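You operate a simulated robot arm through the tools that you are given. There is no shell and no other tool.

The job below is to be done with a simulated robot arm. You get a single attempt, and the scene is never put back.

## Task
Give the white bag 3 shots of flour, clip it shut and stand it on the yellow plate.
Fine: the filler slide stays on flour; one press of the clip press. Set down upright: what you pick out.

The check looks at the end state, three seconds after you hand in, the way a careful person would. Anything else that was tipped, shoved, dropped, spilled or broken makes it a failure.

## Robot
A 6-joint arm with a fingered hand, fixed in place. Base frame: the origin is at the foot of the arm, x ahead of it, y to its left, z up; the work surface is at about z = 850. Units: mm, rad, N and s.
With the tool pointing down near the work surface it reaches from about 300 to 700 mm from the base axis. Its first joint turns from -2.897 to 2.897 rad. Payload 4 kg.
The TCP is the grasp point between the finger pads, 22 mm short of the fingertips. In the tool frame z runs along the fingers and y along their closing line. Largest opening 112 mm; the body of the gripper starts 60 mm behind the TCP. The gripper is a hand of 4 fingers: y runs from the thumb to the fingers, the wrist lies at [0, 0, -218] in the tool frame.
Orientation is told as [roll, pitch, yaw] about the base's x, y, z axes, in that order, counted from this pose: with the fingers straight down and closing along the base's y, the tool's x points along the base's -x, its y along +y and its z along -z.

## Interface
- The arm moves only by the tool servo_tool. Its argument "commands" is a list of rows, each a list of 2 entries, a list of its own where there are three numbers: the shift along the tool's x, y, z in cm, then the turn, a rotation vector about the tool's x, y, z in rad. In form: [[[tx, ty, tz], [ax, ay, az]], ...]. A call has 1 to 20 rows; each row is the pose to reach, as a shift and turn from the pose commanded when the call began, along the tool's axes at that moment. A row lasts 0.2 s, in which the tool goes at most 50 mm and 0.15 rad; a call with a longer step from one row to the next is refused whole. Where a pose cannot be reached the arm comes as near as it can. A force on the tool above 40 N (or 10 N above the force at the start of the call, whichever is more), or a blocked arm, ends the call early, and 0.2 s more pass. In this call time passes only in rows, and 0.2 s behind the last. It gives the time, the measured TCP pose, the force on the tool (base axes), the opening and the grip force at its end, in the units of the frame above (readings bear some noise), with the torque about the TCP (base axes, N m) and any sound that the robot's microphone picked up.
- Cameras (640 x 400 px; columns grow to the right, rows downward): "scene" is fixed at [398.5, 500.6, 1637.1]; the picture's right is [-0.55, 0.84, 0.00], its down [0.81, 0.53, -0.27] and it looks along [-0.23, -0.15, -0.96] (base axes); focal length 340 px, centre (320, 200). "wrist" rides on the gripper at [69, 4, -83] in the tool frame; the picture's right is [-0.06, 1.00, 0.00], its down [-0.77, -0.05, -0.64] and it looks along [-0.64, -0.04, 0.77] (tool axes); focal length 243 px, centre (320, 200). There is no depth. A picture from a camera that has moved, and an enlarged one, comes with that camera's place and axes in the base frame and with its lens.
- camera(camera): a new picture of that camera. No time passes.
- finger_targets(finger1, finger2, finger3, thumb_bend): sets how far each is bent, from 0 (flat) to 100 (curled in); at 30 the hand is open as for a grip, at 70 the pads meet at the TCP. One left out holds its place. A second passes; each finger stops where it meets its share of the squeeze, and holds until it gets a number again. It is the only way to open and close the hand. It gives what a move gives, with no picture; readings hold the bend of each and the force on the fingers (four entries, about 0 where the hand has none), thumb and palm.
- close_up(camera, box): a new picture of the part [left, top, right, bottom] of that camera's present view, enlarged. No time passes.
- hand_in(): hands the job in; it is judged then, once.

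Nothing tells you positions but the pictures and the camera data. Unless the task says otherwise, let go and move clear before handing in.

The tools are called after "Emit:" as name(argument=value, ...) on one line, values as JSON. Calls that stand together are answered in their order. servo_tool: Moves the arm, as the interface text tells. Its arguments: {"type":"object","properties":{"commands":{"type":"array"}},"required":["commands"]} The other tools are called the same way: finger_targets (finger1, finger2, finger3, thumb_bend) moves the fingers one by one; camera (camera) takes a picture; close_up (camera, box) takes an enlarged picture of a part of a camera's view; hand_in () hands the job in.

At the start:

```text
time_s: 0.0
position: [278.4, 288.5, 1216.5]
ee_rot: [-0.001, 0.0, -0.001]
wrist_force: [0.1, -0.1, -0.1]
torque: [0.0, 0.02, 0.0]
grip_width: 111.7
gripper_force: 0.0
shape: jaw
bend: [30.0, 30.0, 30.0, 30.0]
finger forces: [0.1, 0.0, 0.0, 0.1, 0.0, 0.1]
```

scene: 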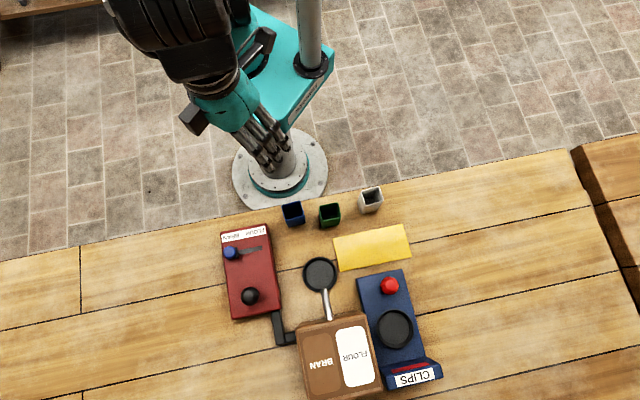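
wrist: 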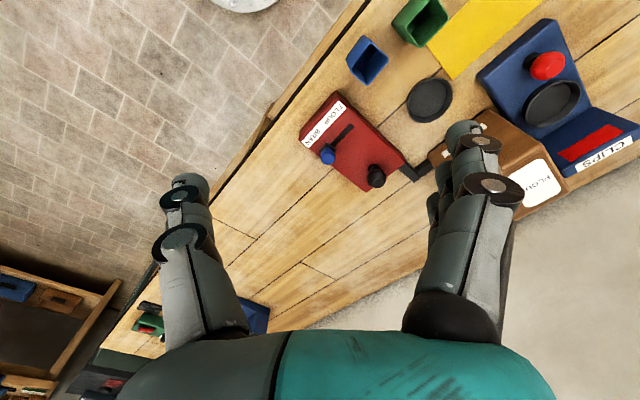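

I see a red dispenser panel (slide and black knob), a brown flour/bran hopper with a round pad at a spout, a blue clip press, a yellow plate and three small bags (blue, green, white). I'll look more closely before moving.

Emit:
close_up(camera="scene", box=[200, 180, 460, 400])

Emit:
close_up(camera="scene", box=[210, 215, 310, 350])

Emit:
close_up(camera="scene", box=[340, 260, 450, 400])

Emit:
close_up(camera="scene", box=[270, 180, 400, 260])

Emit:
close_up(camera="wrist", box=[290, 0, 640, 220])

```text
1.82 times, centred on (330, 290) of scene
camera zoom: at [398.5, 500.6, 1637.1], right [-0.55, 0.84, 0.0], down [0.81, 0.53, -0.27], along [-0.23, -0.15, -0.96], focal length 618 px, centre (302, 36)
```

zoom: 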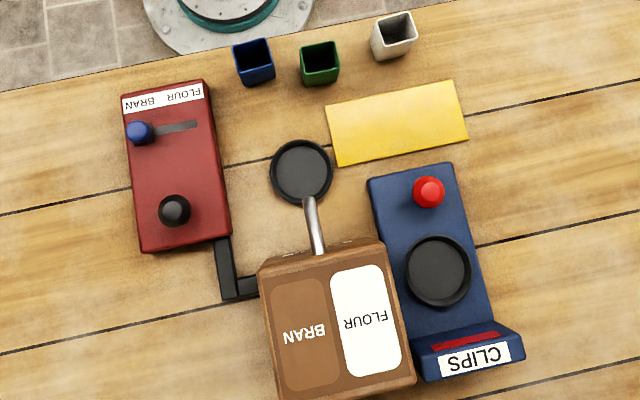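

```text
2.96 times, centred on (260, 282) of scene
camera zoom: at [398.5, 500.6, 1637.1], right [-0.55, 0.84, 0.0], down [0.81, 0.53, -0.27], along [-0.23, -0.15, -0.96], focal length 1007 px, centre (498, -44)
```

zoom: 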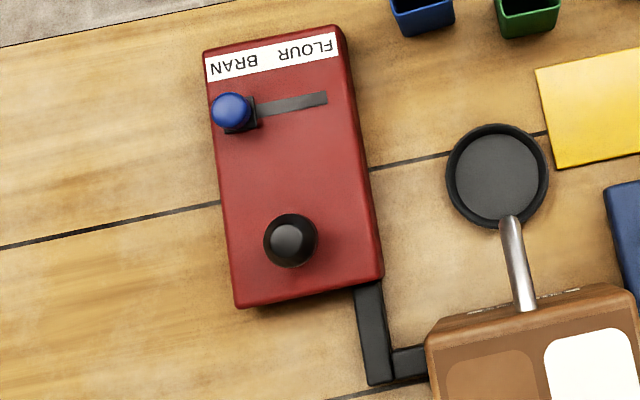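

```text
2.86 times, centred on (395, 330) of scene
camera zoom: at [398.5, 500.6, 1637.1], right [-0.55, 0.84, 0.0], down [0.81, 0.53, -0.27], along [-0.23, -0.15, -0.96], focal length 971 px, centre (106, -171)
```

zoom: 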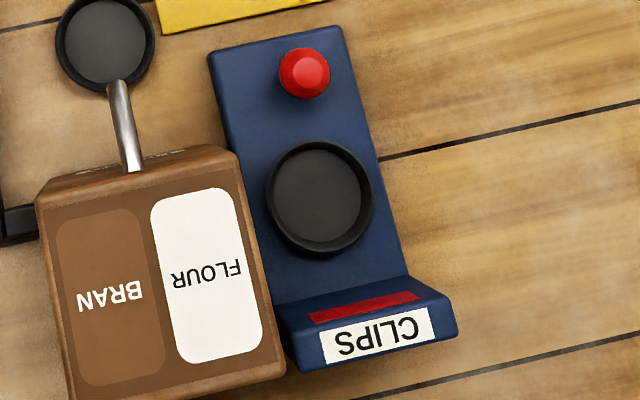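

```text
4.92 times, centred on (335, 220) of scene
camera zoom: at [398.5, 500.6, 1637.1], right [-0.55, 0.84, 0.0], down [0.81, 0.53, -0.27], along [-0.23, -0.15, -0.96], focal length 1673 px, centre (246, 102)
```

zoom: 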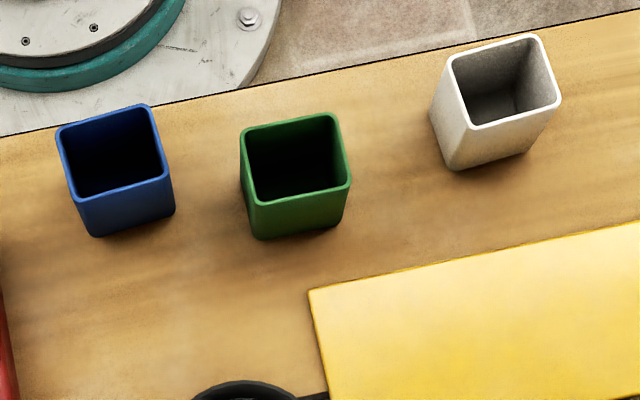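

```text
1.82 times, centred on (465, 110) of wrist
camera zoom: at [207.8, 291.6, 1299.0], right [0.06, 1.0, 0.0], down [0.77, -0.05, 0.64], along [0.64, -0.04, -0.77], focal length 441 px, centre (56, 364)
```

zoom: 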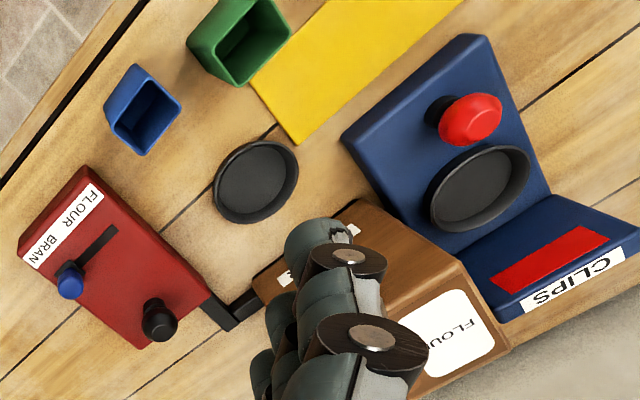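

The slide knob sits at the BRAN end, so it has to move to FLOUR. First I'll move high up above the bags and look at the spout, dish and heights with the wrist camera.

Emit:
servo_tool(commands=[[[1.5, 4, 1], [0, 0, 0]], [[3, 8, 2.5], [0, 0, 0]], [[4.5, 12, 4], [0, 0, 0]], [[6, 16, 5.5], [0, 0, 0]], [[7.8, 19.2, 6.6], [0, 0, 0]]])

Emit:
camera(camera="wrist")

Emit:
camera(camera="scene")

```text
time_s: 1.2
position: [199.1, 479.9, 1151.4]
ee_rot: [0.001, 0.001, 0.001]
wrist_force: [-1.1, -0.3, 0.1]
torque: [0.04, -0.04, -0.02]
grip_width: 111.8
gripper_force: 0.1
shape: jaw
bend: [30.0, 30.0, 30.0, 30.0]
finger forces: [0.1, 0.0, 0.0, 0.0, 0.0, 0.0]
```

```text
taken
camera wrist: at [129.5, 484.1, 1233.8], right [0.06, 1.0, 0.0], down [0.77, -0.05, 0.64], along [0.64, -0.04, -0.77], focal length 243 px, centre (320, 200)
```

wrist: 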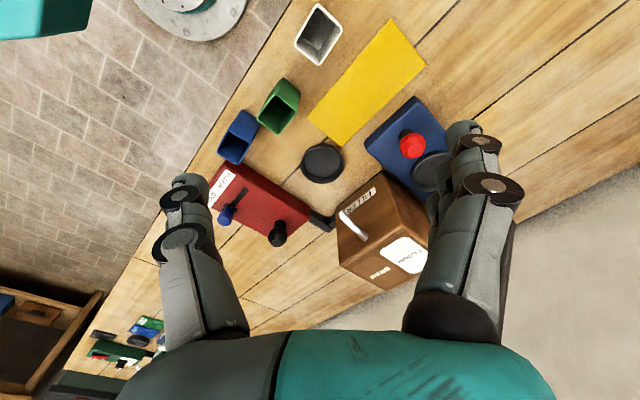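

```text
taken
```

scene: 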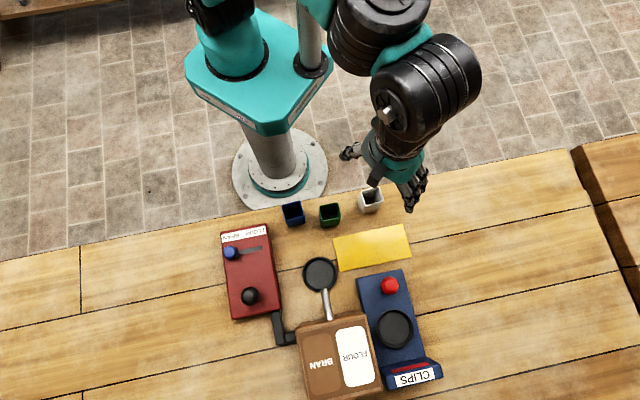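

The view from here shows the hopper front and the spout; I'll zoom in to triangulate heights.

Emit:
close_up(camera="wrist", box=[200, 130, 460, 300])

Emit:
close_up(camera="wrist", box=[200, 0, 460, 160])

Emit:
close_up(camera="wrist", box=[195, 150, 345, 250])

Emit:
close_up(camera="wrist", box=[290, 130, 440, 290])

```text
2.35 times, centred on (330, 215) of wrist
camera zoom: at [129.5, 484.1, 1233.8], right [0.06, 1.0, 0.0], down [0.77, -0.05, 0.64], along [0.64, -0.04, -0.77], focal length 571 px, centre (296, 165)
```

zoom: 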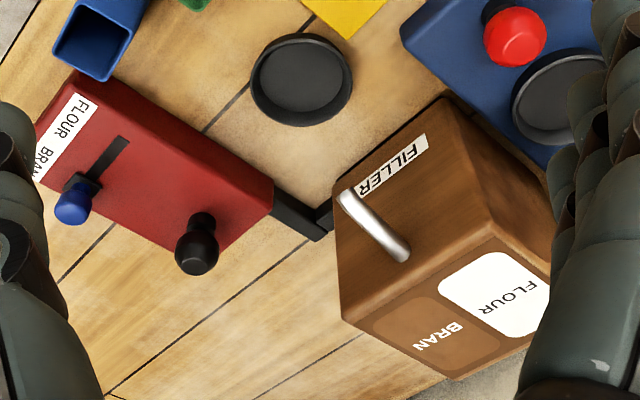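

```text
2.46 times, centred on (330, 80) of wrist
camera zoom: at [129.5, 484.1, 1233.8], right [0.06, 1.0, 0.0], down [0.77, -0.05, 0.64], along [0.64, -0.04, -0.77], focal length 597 px, centre (295, 495)
```

zoom: 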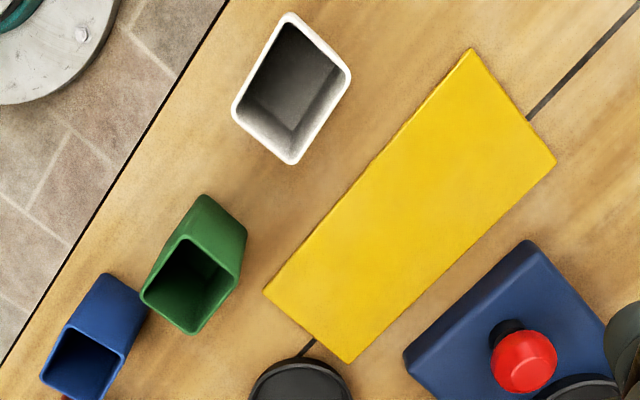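

```text
4.00 times, centred on (270, 200) of wrist
camera zoom: at [129.5, 484.1, 1233.8], right [0.06, 1.0, 0.0], down [0.77, -0.05, 0.64], along [0.64, -0.04, -0.77], focal length 970 px, centre (520, 200)
```

zoom: 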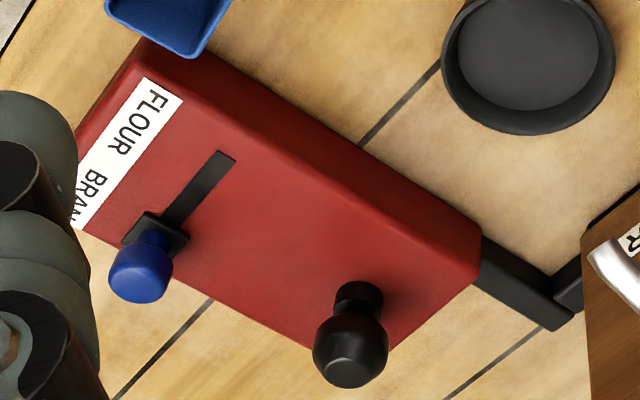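

```text
2.50 times, centred on (365, 210) of wrist
camera zoom: at [129.5, 484.1, 1233.8], right [0.06, 1.0, 0.0], down [0.77, -0.05, 0.64], along [0.64, -0.04, -0.77], focal length 606 px, centre (208, 175)
```

zoom: 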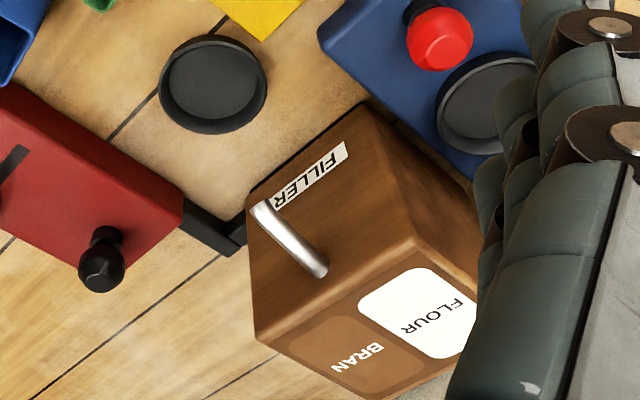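

Working estimates: blue slide knob about (430, 290, top 910), slot running toward (386, 335); black plunger about (476, 384, 934); spout dish about (362, 476); clip dish about (370, 666); red button about (301, 611, 912); white bag about (162, 482); plate about (245, 542). I'll move above the slide knob with the hand yawed along the slot, and narrow the opening.

Emit:
servo_tool(commands=[[[-3.3, -2.7, 1.4], [0, 0, -0.112]], [[-6.6, -5.4, 2.8], [0, 0, -0.224]], [[-9.9, -8.1, 4.3], [0, 0, -0.336]], [[-13.2, -10.8, 5.7], [0, 0, -0.449]], [[-16.5, -13.5, 7.1], [0, 0, -0.561]], [[-19.8, -16.2, 8.6], [0, 0, -0.673]], [[-23.1, -19.0, 10.0], [0, 0, -0.785]]])

Emit:
finger_targets(finger1=48, finger2=48, finger3=48, thumb_bend=48)

Emit:
camera(camera="wrist")

Emit:
close_up(camera="scene", box=[180, 160, 400, 340])

```text
time_s: 2.8
position: [430.6, 289.5, 1051.2]
ee_rot: [0.001, 0.001, 0.788]
wrist_force: [0.0, -1.0, -0.5]
torque: [0.0, 0.02, -0.01]
grip_width: 111.8
gripper_force: 0.0
shape: jaw
bend: [30.0, 30.0, 30.0, 30.0]
finger forces: [0.1, 0.0, 0.0, 0.0, 0.0, 0.0]
```

```text
time_s: 3.8
position: [429.2, 290.1, 1052.1]
ee_rot: [-0.001, 0.0, 0.785]
wrist_force: [0.4, 0.6, -0.4]
torque: [-0.04, 0.01, -0.01]
grip_width: 64.2
gripper_force: 0.0
shape: fingers
bend: [48.0, 48.0, 48.0, 48.0]
finger forces: [0.0, 0.0, 0.1, 0.0, 0.0, 0.0]
```

```text
taken
camera wrist: at [377.1, 243.7, 1134.3], right [-0.66, 0.75, 0.0], down [0.58, 0.51, 0.64], along [0.48, 0.42, -0.77], focal length 243 px, centre (320, 200)
```

wrist: 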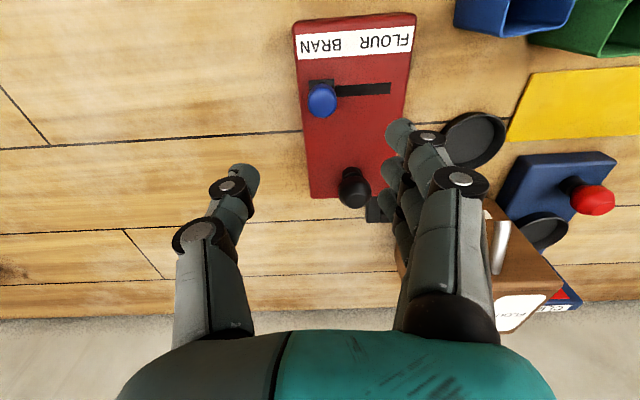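

```text
2.22 times, centred on (290, 250) of scene
camera zoom: at [398.5, 500.6, 1637.1], right [-0.55, 0.84, 0.0], down [0.81, 0.53, -0.27], along [-0.23, -0.15, -0.96], focal length 755 px, centre (387, 89)
```

zoom: 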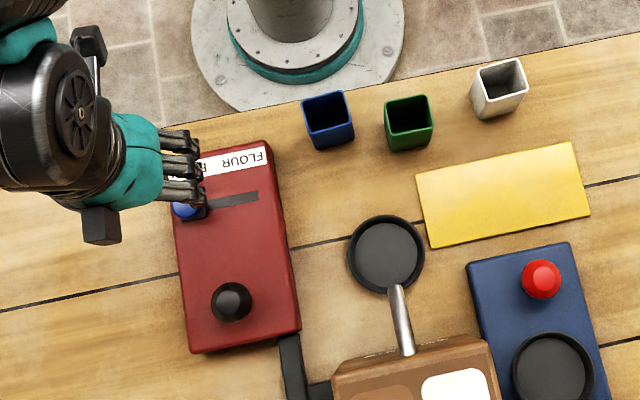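

The hand is centred over the knob with thumb and fingers on either side along the slot. I'll lower so the tips straddle the knob just above the panel.

Emit:
servo_tool(commands=[[[0, 0, 3.5], [0, 0, 0]], [[0, 0, 7], [0, 0, 0]], [[0, 0, 10.5], [0, 0, 0]], [[0, 0, 12], [0, 0, 0]], [[0, 0, 13.2], [0, 0, 0]]])

Emit:
camera(camera="wrist")

Emit:
close_up(camera="scene", box=[180, 160, 400, 340])

```text
time_s: 5.0
position: [430.2, 289.3, 918.2]
ee_rot: [-0.001, 0.0, 0.784]
wrist_force: [0.8, 0.0, 0.3]
torque: [0.0, 0.03, 0.07]
grip_width: 63.8
gripper_force: 0.0
shape: fingers
bend: [48.0, 48.0, 48.0, 48.0]
finger forces: [0.1, 0.0, 0.0, 0.0, 0.0, 0.1]
```

```text
taken
camera wrist: at [376.9, 243.9, 1001.5], right [-0.66, 0.75, 0.0], down [0.58, 0.51, 0.64], along [0.48, 0.42, -0.77], focal length 243 px, centre (320, 200)
```

wrist: 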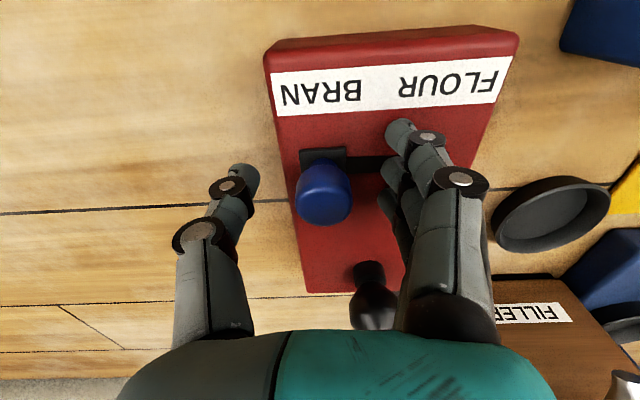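

```text
2.22 times, centred on (290, 250) of scene
camera zoom: at [398.5, 500.6, 1637.1], right [-0.55, 0.84, 0.0], down [0.81, 0.53, -0.27], along [-0.23, -0.15, -0.96], focal length 755 px, centre (387, 89)
```

zoom: 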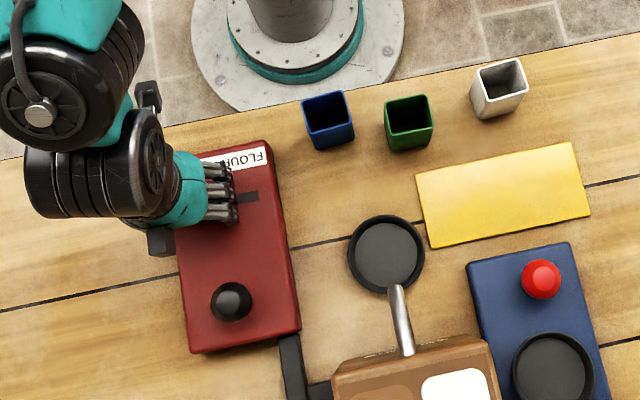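

The knob sits between the thumb and fingers. I'll push along the slot toward FLOUR with the thumb, in small steps.

Emit:
servo_tool(commands=[[[0, 1, 0], [0, 0, 0]], [[0, 2, 0], [0, 0, 0]], [[0, 3, 0], [0, 0, 0]], [[0, 4, 0], [0, 0, 0]], [[0, 4.8, 0], [0, 0, 0]]])

Emit:
camera(camera="wrist")

```text
time_s: 6.2
position: [396.7, 325.2, 919.4]
ee_rot: [0.0, 0.001, 0.785]
wrist_force: [-1.3, -1.0, -0.2]
torque: [-0.01, 0.02, -0.04]
grip_width: 64.5
gripper_force: 0.1
shape: fingers
bend: [48.0, 48.0, 48.0, 48.0]
finger forces: [0.1, 0.1, 0.0, 0.1, 0.4, 0.0]
```

```text
taken
camera wrist: at [343.9, 277.3, 1001.8], right [-0.66, 0.75, 0.0], down [0.58, 0.51, 0.64], along [0.48, 0.42, -0.77], focal length 243 px, centre (320, 200)
```

wrist: 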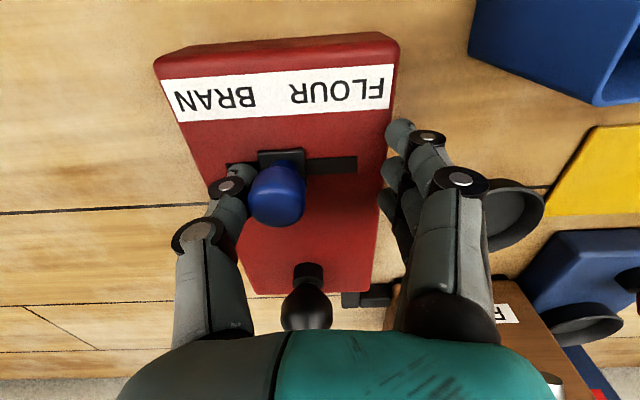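

The knob follows the thumb; about 27 mm of slot remains, so I'll continue to the end with a force watch.

Emit:
servo_tool(commands=[[[0, 0.8, 0], [0, 0, 0]], [[0, 1.6, 0], [0, 0, 0]], [[0, 2.2, 0], [0, 0, 0]], [[0, 2.6, 0], [0, 0, 0]], [[0, 2.9, 0], [0, 0, 0]]])

Emit:
camera(camera="wrist")

```text
time_s: 7.4
position: [377.2, 345.8, 919.2]
ee_rot: [-0.001, 0.0, 0.786]
wrist_force: [0.6, 0.0, 0.1]
torque: [0.0, 0.02, -0.02]
grip_width: 64.0
gripper_force: 0.0
shape: fingers
bend: [48.0, 48.0, 48.0, 48.0]
finger forces: [0.0, 0.0, 0.1, 0.0, 0.0, 0.1]
```

```text
taken
camera wrist: at [323.9, 298.6, 1000.9], right [-0.66, 0.75, 0.0], down [0.58, 0.51, 0.64], along [0.48, 0.42, -0.77], focal length 243 px, centre (320, 200)
```

wrist: 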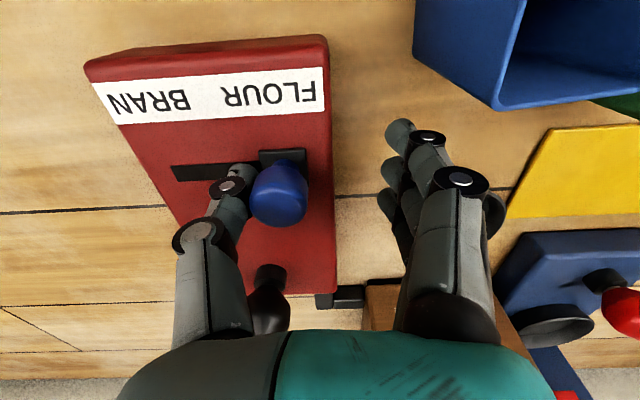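

The knob appears at the FLOUR end. I'll nudge a few millimetres more to feel the end stop, then check.

Emit:
servo_tool(commands=[[[0, 0.2, 0], [0, 0, 0]], [[0, 0.4, 0], [0, 0, 0]], [[0, 0.5, 0], [0, 0, 0]]])

Emit:
close_up(camera="wrist", box=[80, 20, 350, 250])

```text
time_s: 8.2
position: [372.6, 348.3, 917.1]
ee_rot: [0.001, -0.001, 0.785]
wrist_force: [1.3, -0.9, 0.1]
torque: [0.0, -0.02, -0.01]
grip_width: 63.8
gripper_force: 0.7
shape: fingers
bend: [48.0, 48.0, 48.0, 48.0]
finger forces: [0.0, 0.0, 0.0, 0.0, 0.8, 0.0]
```

```text
1.74 times, centred on (215, 135) of wrist
camera zoom: at [320.0, 302.0, 1000.8], right [-0.66, 0.75, 0.0], down [0.58, 0.51, 0.64], along [0.48, 0.42, -0.77], focal length 422 px, centre (503, 313)
```

zoom: 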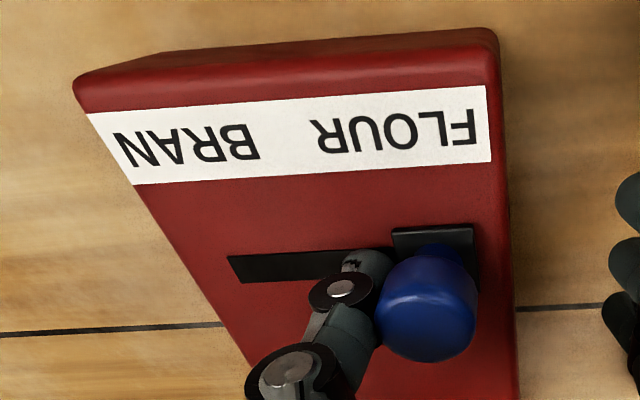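

The knob is nearly symmetric with the BRAN end position; I'll push slightly more to confirm the stop.

Emit:
servo_tool(commands=[[[0, 0.15, 0], [0, 0, 0]], [[0, 0.3, 0], [0, 0, 0]], [[0, 0.3, 0], [0, 0, 0]]])

Emit:
close_up(camera="wrist", box=[80, 20, 350, 250])

```text
time_s: 9.0
position: [370.5, 350.4, 918.5]
ee_rot: [0.0, 0.001, 0.786]
wrist_force: [3.6, -2.1, -0.5]
torque: [0.0, 0.05, 0.04]
grip_width: 66.7
gripper_force: 1.9
shape: fingers
bend: [48.0, 48.0, 48.0, 47.0]
finger forces: [0.0, 0.1, 0.0, 0.0, 3.7, 0.0]
```

```text
1.74 times, centred on (215, 135) of wrist
camera zoom: at [317.4, 303.7, 1001.1], right [-0.66, 0.75, 0.0], down [0.58, 0.51, 0.64], along [0.48, 0.42, -0.77], focal length 422 px, centre (503, 313)
```

zoom: 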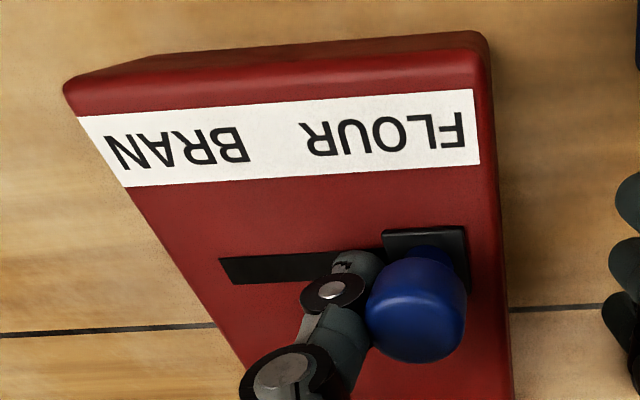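

The slide is firmly against the FLOUR stop. Now I'll back off, rise, and travel to above the white bag, tilting the hand so the wrist leans toward the base (better reach and spout clearance later).

Emit:
servo_tool(commands=[[[0, -1.3, 0], [0, 0, 0]], [[0, -1.3, -4], [0, 0, 0]], [[0, -1.3, -8.5], [0, 0, 0]], [[0, -1.3, -13], [0, 0, 0]], [[0, -1.3, -17], [0, 0, 0]]])

Emit:
servo_tool(commands=[[[1, 4.2, 0], [0, 0, 0]], [[2, 8.5, 0], [0, 0, 0]], [[3, 12.8, 0], [0, -0.1, -0.01]], [[4, 17, 0], [0, -0.2, -0.02]], [[5, 21.2, 0], [0, -0.3, -0.03]], [[5.4, 25.5, 0], [0, -0.4, -0.045]]])

Emit:
camera(camera="wrist")

Emit:
camera(camera="scene")

```text
time_s: 10.2
position: [381.1, 341.6, 1090.1]
ee_rot: [0.001, 0.002, 0.786]
wrist_force: [0.4, -0.4, 0.5]
torque: [0.03, -0.02, 0.05]
grip_width: 63.9
gripper_force: 0.0
shape: fingers
bend: [48.0, 48.0, 48.0, 48.0]
finger forces: [0.1, 0.0, 0.0, 0.1, 0.0, 0.0]
```

```text
time_s: 11.6
position: [162.6, 483.0, 1088.8]
ee_rot: [-0.008, -0.402, 0.832]
wrist_force: [0.9, 0.5, -0.5]
torque: [-0.02, 0.0, -0.01]
grip_width: 64.1
gripper_force: 0.0
shape: fingers
bend: [48.0, 48.0, 48.0, 48.0]
finger forces: [0.0, 0.0, 0.1, 0.1, 0.1, 0.0]
```

```text
taken
camera wrist: at [92.6, 414.6, 1137.5], right [-0.7, 0.72, 0.02], down [0.34, 0.31, 0.89], along [0.63, 0.63, -0.46], focal length 243 px, centre (320, 200)
```

wrist: 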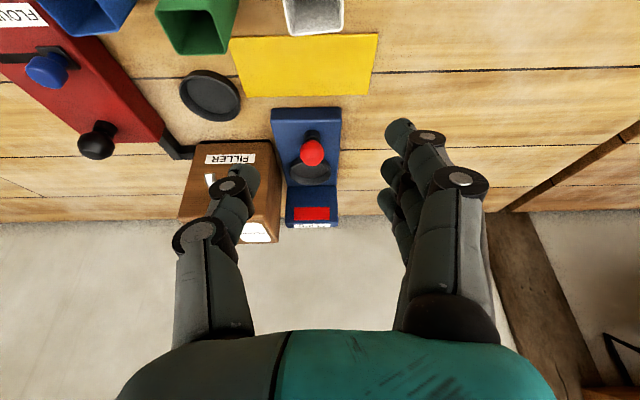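

```text
taken
```

scene: 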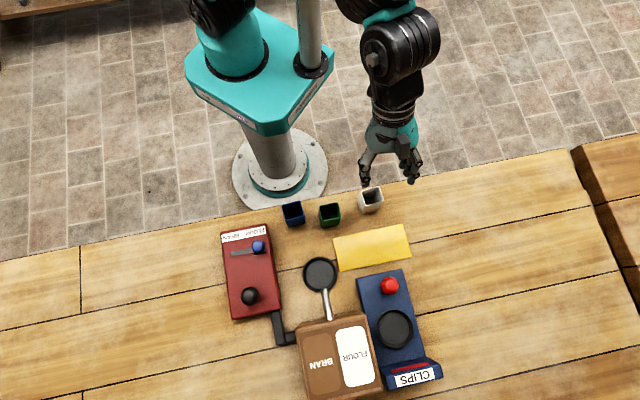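

The slide now reads FLOUR in the scene view. I'll widen the fingers a little and come down toward the white bag, stopping part way to check alignment.

Emit:
finger_targets(finger1=43, finger2=43, finger3=43, thumb_bend=43)

Emit:
servo_tool(commands=[[[1.8, 0, 4.0], [0, 0, 0]], [[3.5, 0, 8.0], [0, 0, 0]], [[4.6, 0.04, 10.4], [0, 0, 0]]])

Emit:
close_up(camera="scene", box=[310, 120, 450, 240])

Emit:
camera(camera="wrist")

```text
time_s: 12.6
position: [161.7, 482.3, 1087.2]
ee_rot: [-0.008, -0.4, 0.832]
wrist_force: [0.3, 0.1, 0.3]
torque: [-0.03, -0.03, -0.03]
grip_width: 76.3
gripper_force: 0.1
shape: fingers
bend: [43.0, 43.0, 43.0, 43.0]
finger forces: [0.1, 0.1, 0.0, 0.0, 0.0, 0.0]
```

```text
time_s: 13.4
position: [161.0, 482.5, 975.3]
ee_rot: [-0.011, -0.399, 0.832]
wrist_force: [0.6, 0.6, -0.5]
torque: [-0.03, 0.01, -0.02]
grip_width: 76.4
gripper_force: 0.0
shape: fingers
bend: [43.0, 43.0, 43.0, 43.0]
finger forces: [0.0, 0.0, 0.0, 0.1, 0.0, 0.1]
```

```text
3.33 times, centred on (380, 180) of scene
camera zoom: at [398.5, 500.6, 1637.1], right [-0.55, 0.84, 0.0], down [0.81, 0.53, -0.27], along [-0.23, -0.15, -0.96], focal length 1133 px, centre (120, 267)
```

zoom: 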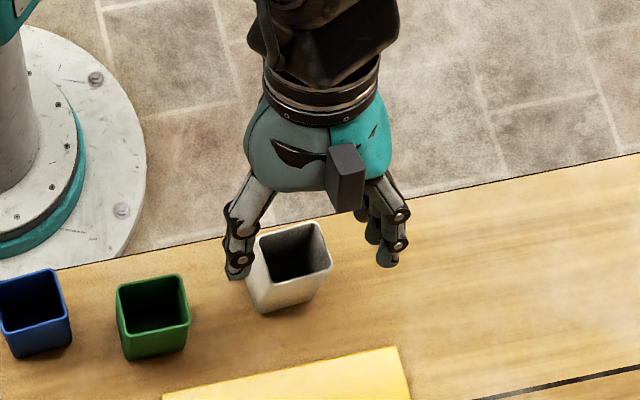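

```text
taken
camera wrist: at [91.2, 414.1, 1024.3], right [-0.7, 0.72, 0.02], down [0.34, 0.31, 0.89], along [0.63, 0.62, -0.46], focal length 243 px, centre (320, 200)
```

wrist: 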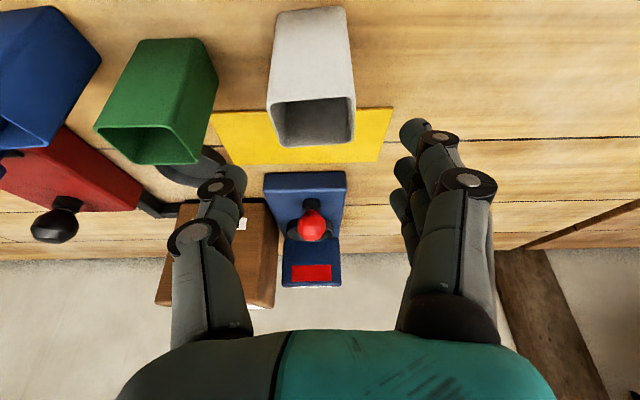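

The bag is well centred between thumb and fingers. Continuing down to grip height.

Emit:
servo_tool(commands=[[[1.0, -0.05, 2.2], [0, 0, 0]], [[2.0, -0.1, 4.5], [0, 0, 0]], [[3.06, -0.1, 6.77], [0, 0, 0]]])

Emit:
close_up(camera="scene", box=[310, 120, 450, 240])

Emit:
camera(camera="wrist")

```text
time_s: 14.2
position: [160.4, 478.5, 900.6]
ee_rot: [-0.01, -0.399, 0.833]
wrist_force: [-0.1, 0.2, -0.5]
torque: [0.01, -0.01, -0.02]
grip_width: 76.9
gripper_force: 0.1
shape: fingers
bend: [43.0, 43.0, 43.0, 43.0]
finger forces: [0.0, 0.0, 0.0, 0.0, 0.0, 0.1]
```

```text
3.33 times, centred on (380, 180) of scene
camera zoom: at [398.5, 500.6, 1637.1], right [-0.55, 0.84, 0.0], down [0.81, 0.53, -0.27], along [-0.23, -0.15, -0.96], focal length 1133 px, centre (120, 267)
```

zoom: 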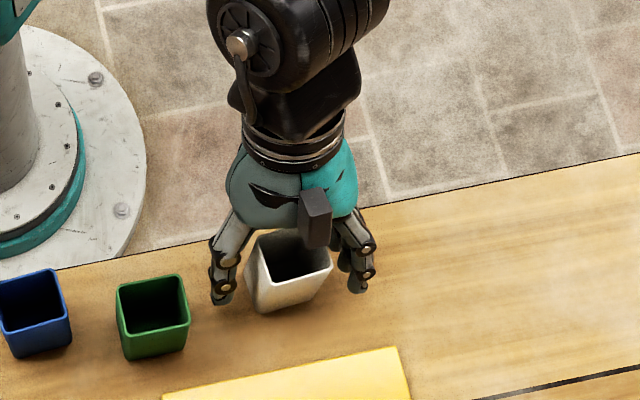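

```text
taken
camera wrist: at [90.9, 409.9, 949.5], right [-0.7, 0.72, 0.02], down [0.34, 0.31, 0.89], along [0.63, 0.62, -0.46], focal length 243 px, centre (320, 200)
```

wrist: 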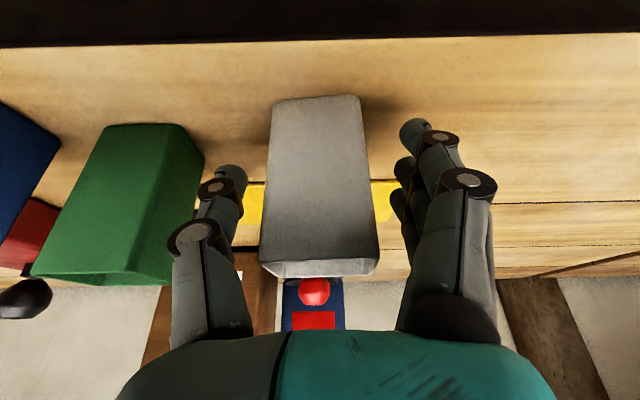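

Bag centred between the pads with clear space to the green bag. Closing gently.

Emit:
finger_targets(finger1=62, finger2=62, finger3=62, thumb_bend=62)

Emit:
camera(camera="wrist")

```text
time_s: 15.2
position: [160.1, 478.7, 900.9]
ee_rot: [-0.01, -0.399, 0.833]
wrist_force: [0.7, -0.3, 0.0]
torque: [0.02, 0.01, 0.0]
grip_width: 41.9
gripper_force: 7.8
shape: fingers
bend: [57.0, 57.0, 59.0, 58.0]
finger forces: [2.8, 3.3, 1.8, 0.0, 8.1, 0.1]
```

```text
taken
camera wrist: at [90.9, 410.0, 949.9], right [-0.7, 0.72, 0.02], down [0.34, 0.31, 0.89], along [0.63, 0.62, -0.46], focal length 243 px, centre (320, 200)
```

wrist: 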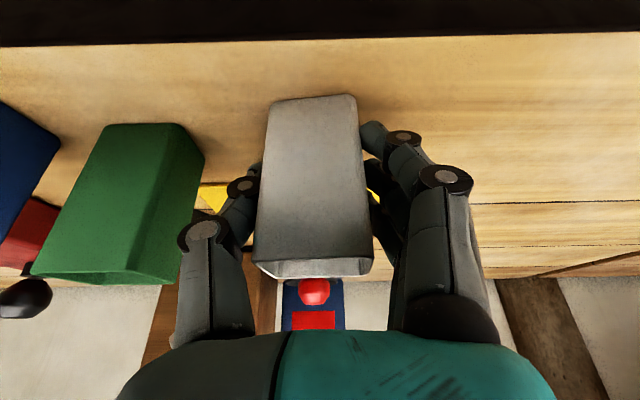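

Firm, light grip on the white bag. Lifting straight up, then carrying it to a hover just base-ward of the spout dish.

Emit:
servo_tool(commands=[[[-0.6, 0, -1.4], [0, 0, 0]], [[-1.6, 0, -3.7], [0, 0, 0]], [[-2.7, 0, -6.5], [0, 0, 0]], [[-3.9, 0, -9.2], [0, 0, 0]], [[-4.67, 0, -11.05], [0, 0, 0]]])

Emit:
camera(camera="wrist")

```text
time_s: 16.4
position: [158.7, 481.5, 1021.1]
ee_rot: [-0.007, -0.4, 0.832]
wrist_force: [1.0, 0.3, -1.3]
torque: [-0.02, -0.02, 0.01]
grip_width: 42.0
gripper_force: 8.1
shape: fingers
bend: [57.0, 57.0, 59.0, 58.0]
finger forces: [2.8, 3.3, 1.8, 0.0, 8.0, 0.0]
```

```text
taken
camera wrist: at [89.8, 412.7, 1070.0], right [-0.7, 0.72, 0.02], down [0.34, 0.31, 0.89], along [0.63, 0.62, -0.46], focal length 243 px, centre (320, 200)
```

wrist: 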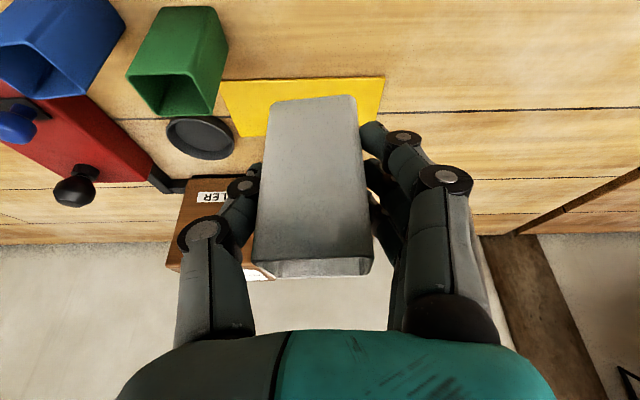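

The bag is held steady and upright. Moving over toward the spout dish.

Emit:
servo_tool(commands=[[[-1.5, -2.2, 0.65], [0, 0, 0]], [[-3.1, -4.4, 1.3], [0, 0, 0]], [[-4.6, -6.5, 1.95], [0, 0, 0]], [[-6.2, -8.7, 2.6], [0, 0, 0]], [[-7.7, -10.9, 3.25], [0, 0, 0]], [[-9.3, -13.1, 3.9], [0, 0, 0]], [[-10.75, -15.19, 4.54], [0, 0, 0]]])

Emit:
camera(camera="wrist")

Emit:
close_up(camera="scene", box=[250, 190, 410, 340])

```text
time_s: 18.0
position: [352.2, 461.6, 1022.3]
ee_rot: [-0.011, -0.399, 0.832]
wrist_force: [0.0, 0.4, -0.8]
torque: [0.01, 0.02, -0.04]
grip_width: 42.2
gripper_force: 8.4
shape: fingers
bend: [57.0, 57.0, 59.0, 58.0]
finger forces: [2.9, 3.2, 1.9, 0.0, 8.0, 0.0]
```

```text
taken
camera wrist: at [283.2, 393.9, 1071.7], right [-0.7, 0.72, 0.02], down [0.34, 0.31, 0.89], along [0.63, 0.62, -0.46], focal length 243 px, centre (320, 200)
```

wrist: 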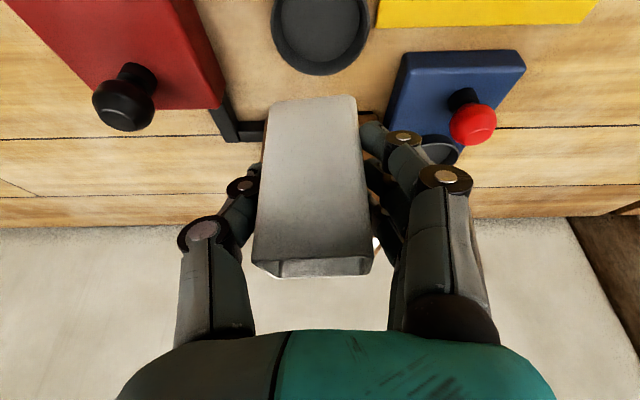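

```text
2.67 times, centred on (330, 265) of scene
camera zoom: at [398.5, 500.6, 1637.1], right [-0.55, 0.84, 0.0], down [0.81, 0.53, -0.27], along [-0.23, -0.15, -0.96], focal length 906 px, centre (293, 27)
```

zoom: 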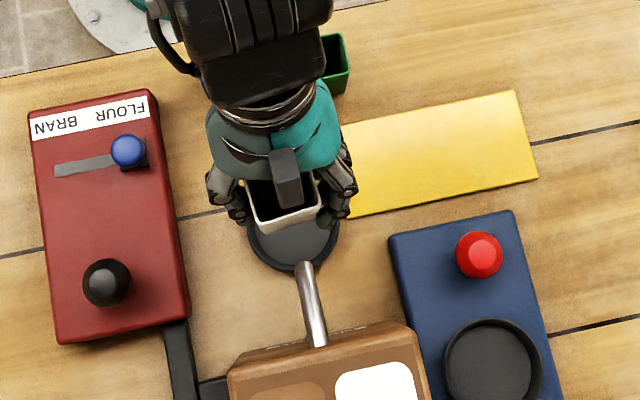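

The dish is just ahead and laterally in line. I'll descend and move outward to sit a couple of centimetres above the dish, then check alignment.

Emit:
servo_tool(commands=[[[0.6, 0.05, 2.2], [0, 0, 0]], [[1.2, 0.1, 4.5], [0, 0, 0]], [[1.8, 0.16, 6.8], [0, 0, 0]], [[2.25, 0.22, 9.03], [0, 0, 0]]])

Emit:
camera(camera="wrist")

Emit:
close_up(camera="scene", box=[280, 220, 370, 310])

```text
time_s: 19.0
position: [360.0, 475.2, 929.0]
ee_rot: [-0.008, -0.4, 0.83]
wrist_force: [-0.3, 0.4, -1.1]
torque: [-0.01, 0.01, 0.04]
grip_width: 42.0
gripper_force: 7.5
shape: fingers
bend: [57.0, 57.0, 59.0, 58.0]
finger forces: [2.9, 3.3, 1.9, 0.0, 8.0, 0.0]
```

```text
taken
camera wrist: at [290.2, 406.0, 978.0], right [-0.7, 0.72, 0.02], down [0.34, 0.31, 0.89], along [0.63, 0.62, -0.46], focal length 243 px, centre (320, 200)
```

wrist: 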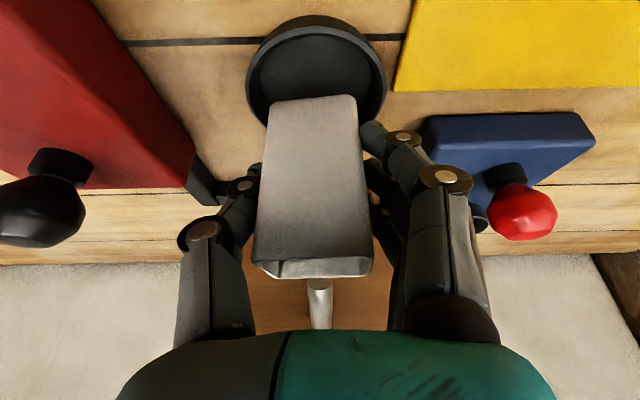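

```text
4.44 times, centred on (325, 265) of scene
camera zoom: at [398.5, 500.6, 1637.1], right [-0.55, 0.84, 0.0], down [0.81, 0.53, -0.27], along [-0.23, -0.15, -0.96], focal length 1511 px, centre (298, -89)
```

zoom: 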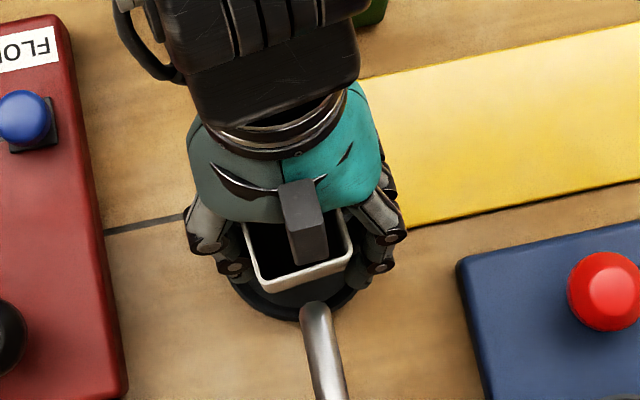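

The bag is over the dish; estimates suggest it's about 3 mm too far outward, so I'll correct that while lowering to just above the dish floor.

Emit:
servo_tool(commands=[[[0.28, 0, -0.12], [0, 0, 0]], [[0.55, 0, 0.5], [0, 0, 0]], [[0.82, 0, 1.18], [0, 0, 0]]])

Emit:
camera(camera="wrist")

Emit:
close_up(camera="scene", box=[290, 240, 350, 300])

```text
time_s: 19.8
position: [358.0, 472.0, 915.0]
ee_rot: [-0.007, -0.399, 0.832]
wrist_force: [-0.6, -0.7, -1.6]
torque: [-0.02, 0.03, 0.02]
grip_width: 42.0
gripper_force: 7.8
shape: fingers
bend: [57.0, 57.0, 59.0, 58.0]
finger forces: [2.9, 3.3, 1.8, 0.0, 7.9, 0.1]
```

```text
taken
camera wrist: at [288.0, 403.8, 964.2], right [-0.7, 0.72, 0.02], down [0.34, 0.31, 0.89], along [0.63, 0.62, -0.46], focal length 243 px, centre (320, 200)
```

wrist: 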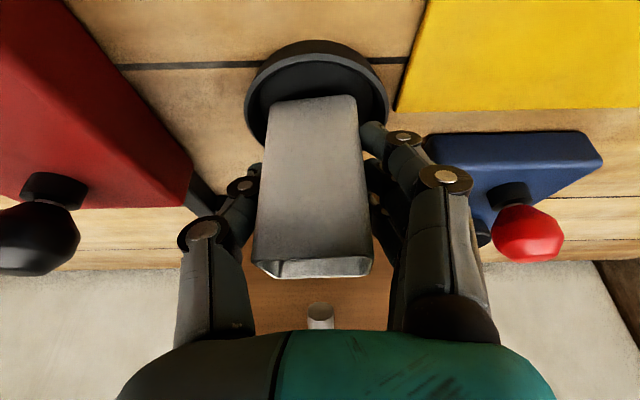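

```text
6.67 times, centred on (320, 270) of scene
camera zoom: at [398.5, 500.6, 1637.1], right [-0.55, 0.84, 0.0], down [0.81, 0.53, -0.27], along [-0.23, -0.15, -0.96], focal length 2266 px, centre (320, -267)
```

zoom: 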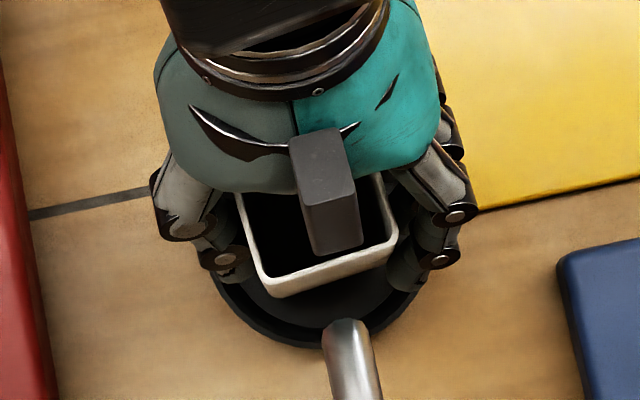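

Aligned to within a couple of millimetres by both views. Lowering gently until the bag touches the dish floor.

Emit:
servo_tool(commands=[[[0.0, 0.15, 0.1], [0, 0, 0]], [[0.11, 0.15, 0.44], [0, 0, 0]], [[0.22, 0.15, 0.78], [0, 0, 0]]])

Emit:
close_up(camera="wrist", box=[220, 20, 420, 160])

```text
time_s: 20.6
position: [357.7, 473.2, 906.9]
ee_rot: [-0.009, -0.399, 0.833]
wrist_force: [0.0, 0.5, -1.5]
torque: [0.02, 0.01, 0.01]
grip_width: 42.0
gripper_force: 7.8
shape: fingers
bend: [57.0, 57.0, 59.0, 58.0]
finger forces: [2.9, 3.3, 1.8, 0.1, 8.1, 0.0]
```

```text
2.86 times, centred on (320, 90) of wrist
camera zoom: at [287.8, 405.5, 956.2], right [-0.7, 0.72, 0.02], down [0.34, 0.31, 0.89], along [0.63, 0.62, -0.46], focal length 693 px, centre (320, 514)
```

zoom: 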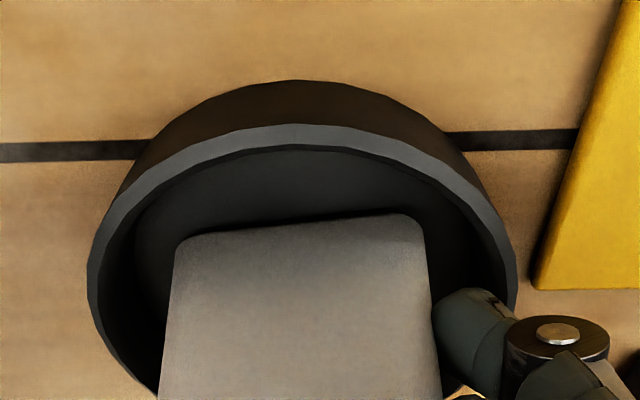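

The bag sits nicely inside the dish rim. A few more millimetres until contact.

Emit:
servo_tool(commands=[[[0.06, 0, 0.15], [0, 0, 0]], [[0.12, 0, 0.28], [0, 0, 0]]])

Emit:
close_up(camera="wrist", box=[220, 20, 420, 160])

```text
time_s: 21.2
position: [356.1, 473.2, 905.0]
ee_rot: [-0.008, -0.399, 0.833]
wrist_force: [0.8, 0.3, -0.7]
torque: [-0.04, 0.02, -0.04]
grip_width: 42.4
gripper_force: 7.7
shape: fingers
bend: [57.0, 57.0, 59.0, 58.0]
finger forces: [2.8, 3.3, 1.9, 0.0, 7.8, 0.0]
```

```text
2.86 times, centred on (320, 90) of wrist
camera zoom: at [287.8, 405.9, 953.8], right [-0.7, 0.72, 0.02], down [0.34, 0.31, 0.89], along [0.63, 0.62, -0.46], focal length 693 px, centre (320, 514)
```

zoom: 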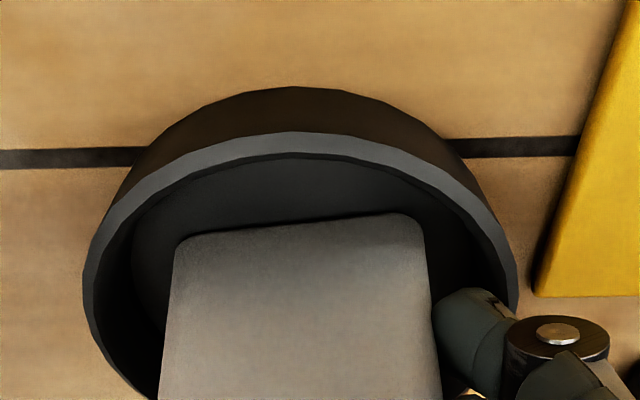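

Emit:
servo_tool(commands=[[[0.04, 0, 0.1], [0, 0, 0]], [[0.08, 0, 0.19], [0, 0, 0]]])

Emit:
close_up(camera="wrist", box=[220, 20, 420, 160])

```text
time_s: 21.8
position: [358.0, 474.9, 902.8]
ee_rot: [-0.01, -0.401, 0.831]
wrist_force: [0.5, 1.8, 9.2]
torque: [0.05, -0.02, 0.01]
grip_width: 41.8
gripper_force: 9.6
shape: fingers
bend: [58.0, 57.0, 59.0, 58.0]
finger forces: [3.3, 3.7, 2.3, 0.0, 8.7, 0.0]
```

```text
2.86 times, centred on (320, 90) of wrist
camera zoom: at [287.8, 406.2, 952.1], right [-0.7, 0.72, 0.02], down [0.34, 0.31, 0.89], along [0.63, 0.63, -0.45], focal length 693 px, centre (320, 514)
```

zoom: 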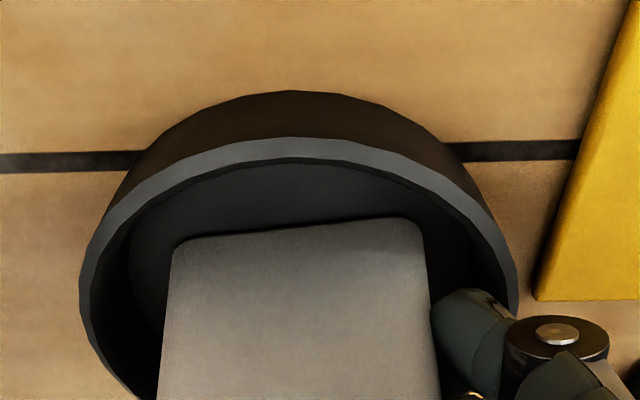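

Contact made on the dish floor. Relieving slightly and releasing the bag.

Emit:
servo_tool(commands=[[[-0.04, 0, -0.09], [0, 0, 0]]])

Emit:
finger_targets(finger1=46, finger2=46, finger3=46, thumb_bend=46)

Emit:
camera(camera="wrist")

Emit:
close_up(camera="scene", box=[280, 220, 370, 310])

```text
time_s: 22.2
position: [357.6, 474.1, 903.8]
ee_rot: [-0.01, -0.399, 0.831]
wrist_force: [-0.1, 2.7, 5.8]
torque: [0.03, -0.04, -0.01]
grip_width: 42.2
gripper_force: 8.8
shape: fingers
bend: [58.0, 57.0, 59.0, 58.0]
finger forces: [3.6, 3.8, 2.5, 0.1, 8.1, 0.0]
```

```text
time_s: 23.2
position: [357.0, 472.7, 903.1]
ee_rot: [-0.01, -0.401, 0.834]
wrist_force: [-0.8, -0.1, -0.2]
torque: [-0.04, -0.02, -0.02]
grip_width: 68.2
gripper_force: 0.1
shape: fingers
bend: [46.0, 46.0, 46.0, 46.0]
finger forces: [0.1, 0.0, 0.0, 0.0, 0.0, 0.0]
```

```text
taken
camera wrist: at [288.2, 405.4, 952.9], right [-0.7, 0.72, 0.02], down [0.34, 0.31, 0.89], along [0.63, 0.62, -0.46], focal length 243 px, centre (320, 200)
```

wrist: 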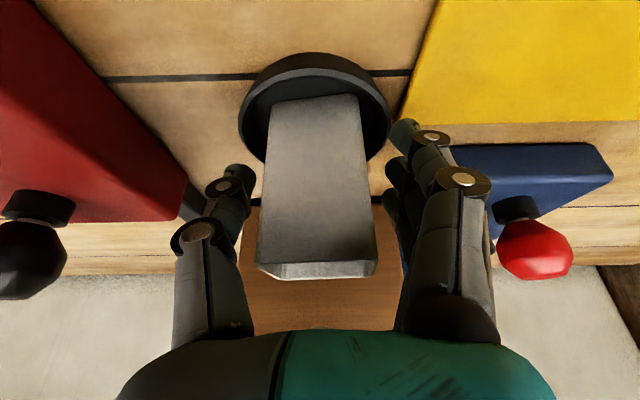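

```text
4.44 times, centred on (325, 265) of scene
camera zoom: at [398.5, 500.6, 1637.1], right [-0.55, 0.84, 0.0], down [0.81, 0.53, -0.27], along [-0.23, -0.15, -0.96], focal length 1511 px, centre (298, -89)
```

zoom: 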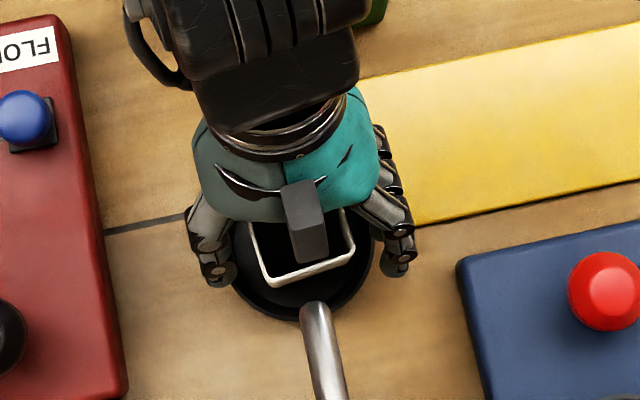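

The bag stands in the dish under the spout. Retracting along the fingers, then straightening the hand and moving above the black plunger.

Emit:
servo_tool(commands=[[[0, 0, -2], [0, 0, 0]], [[0, 0, -5], [0, 0, 0]], [[0, 0, -9], [0, 0, 0]], [[0, 0, -13], [0, 0, 0]], [[0, 0, -16], [0, 0, 0]]])

Emit:
servo_tool(commands=[[[-1.5, -3, 0.2], [0, 0.05, 0]], [[-3, -6, 0.4], [0, 0.15, 0]], [[-4.5, -9, 0.6], [0, 0.25, 0]], [[-6, -12, 0.9], [0, 0.35, 0]], [[-7.41, -14.78, 1.07], [0, 0.4, 0]]])

Emit:
finger_targets(finger1=69, finger2=69, finger3=69, thumb_bend=69)

Emit:
camera(camera="wrist")

Emit:
close_up(camera="scene", box=[200, 190, 420, 380])

```text
time_s: 24.4
position: [316.1, 427.7, 1052.5]
ee_rot: [-0.007, -0.399, 0.832]
wrist_force: [-0.1, 0.4, 0.0]
torque: [0.04, -0.01, -0.01]
grip_width: 68.0
gripper_force: 0.0
shape: fingers
bend: [46.0, 46.0, 46.0, 46.0]
finger forces: [0.1, 0.0, 0.0, 0.1, 0.1, 0.0]
```

```text
time_s: 25.6
position: [471.1, 383.2, 1070.0]
ee_rot: [-0.009, 0.003, 0.828]
wrist_force: [-0.4, -0.4, 0.5]
torque: [0.01, -0.04, -0.01]
grip_width: 68.0
gripper_force: 0.1
shape: fingers
bend: [46.0, 46.0, 46.0, 46.0]
finger forces: [0.0, 0.1, 0.0, 0.0, 0.0, 0.1]
```

```text
time_s: 26.6
position: [470.6, 382.0, 1070.8]
ee_rot: [-0.007, 0.001, 0.829]
wrist_force: [-0.4, 0.7, -0.9]
torque: [-0.01, 0.01, -0.04]
grip_width: 11.5
gripper_force: 0.0
shape: fingers
bend: [69.0, 69.0, 69.0, 69.0]
finger forces: [0.0, 0.1, 0.0, 0.0, 0.0, 0.0]
```

```text
taken
camera wrist: at [419.6, 334.6, 1153.3], right [-0.69, 0.72, -0.01], down [0.55, 0.53, 0.64], along [0.47, 0.44, -0.77], focal length 243 px, centre (320, 200)
```

wrist: 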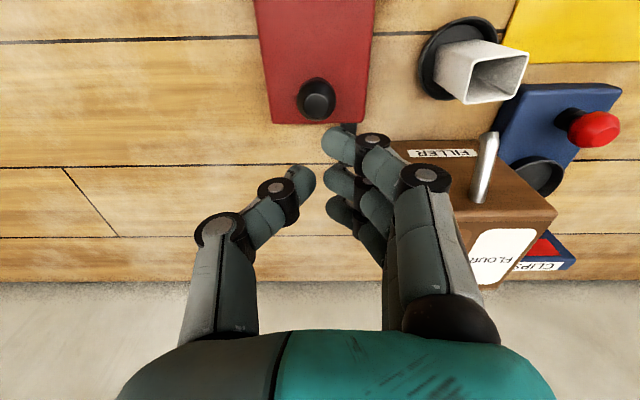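

```text
2.11 times, centred on (310, 285) of scene
camera zoom: at [398.5, 500.6, 1637.1], right [-0.55, 0.84, 0.0], down [0.81, 0.53, -0.27], along [-0.23, -0.15, -0.96], focal length 716 px, centre (341, 21)
```

zoom: 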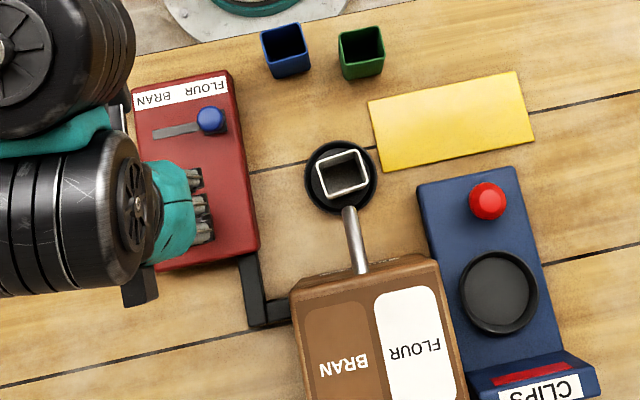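

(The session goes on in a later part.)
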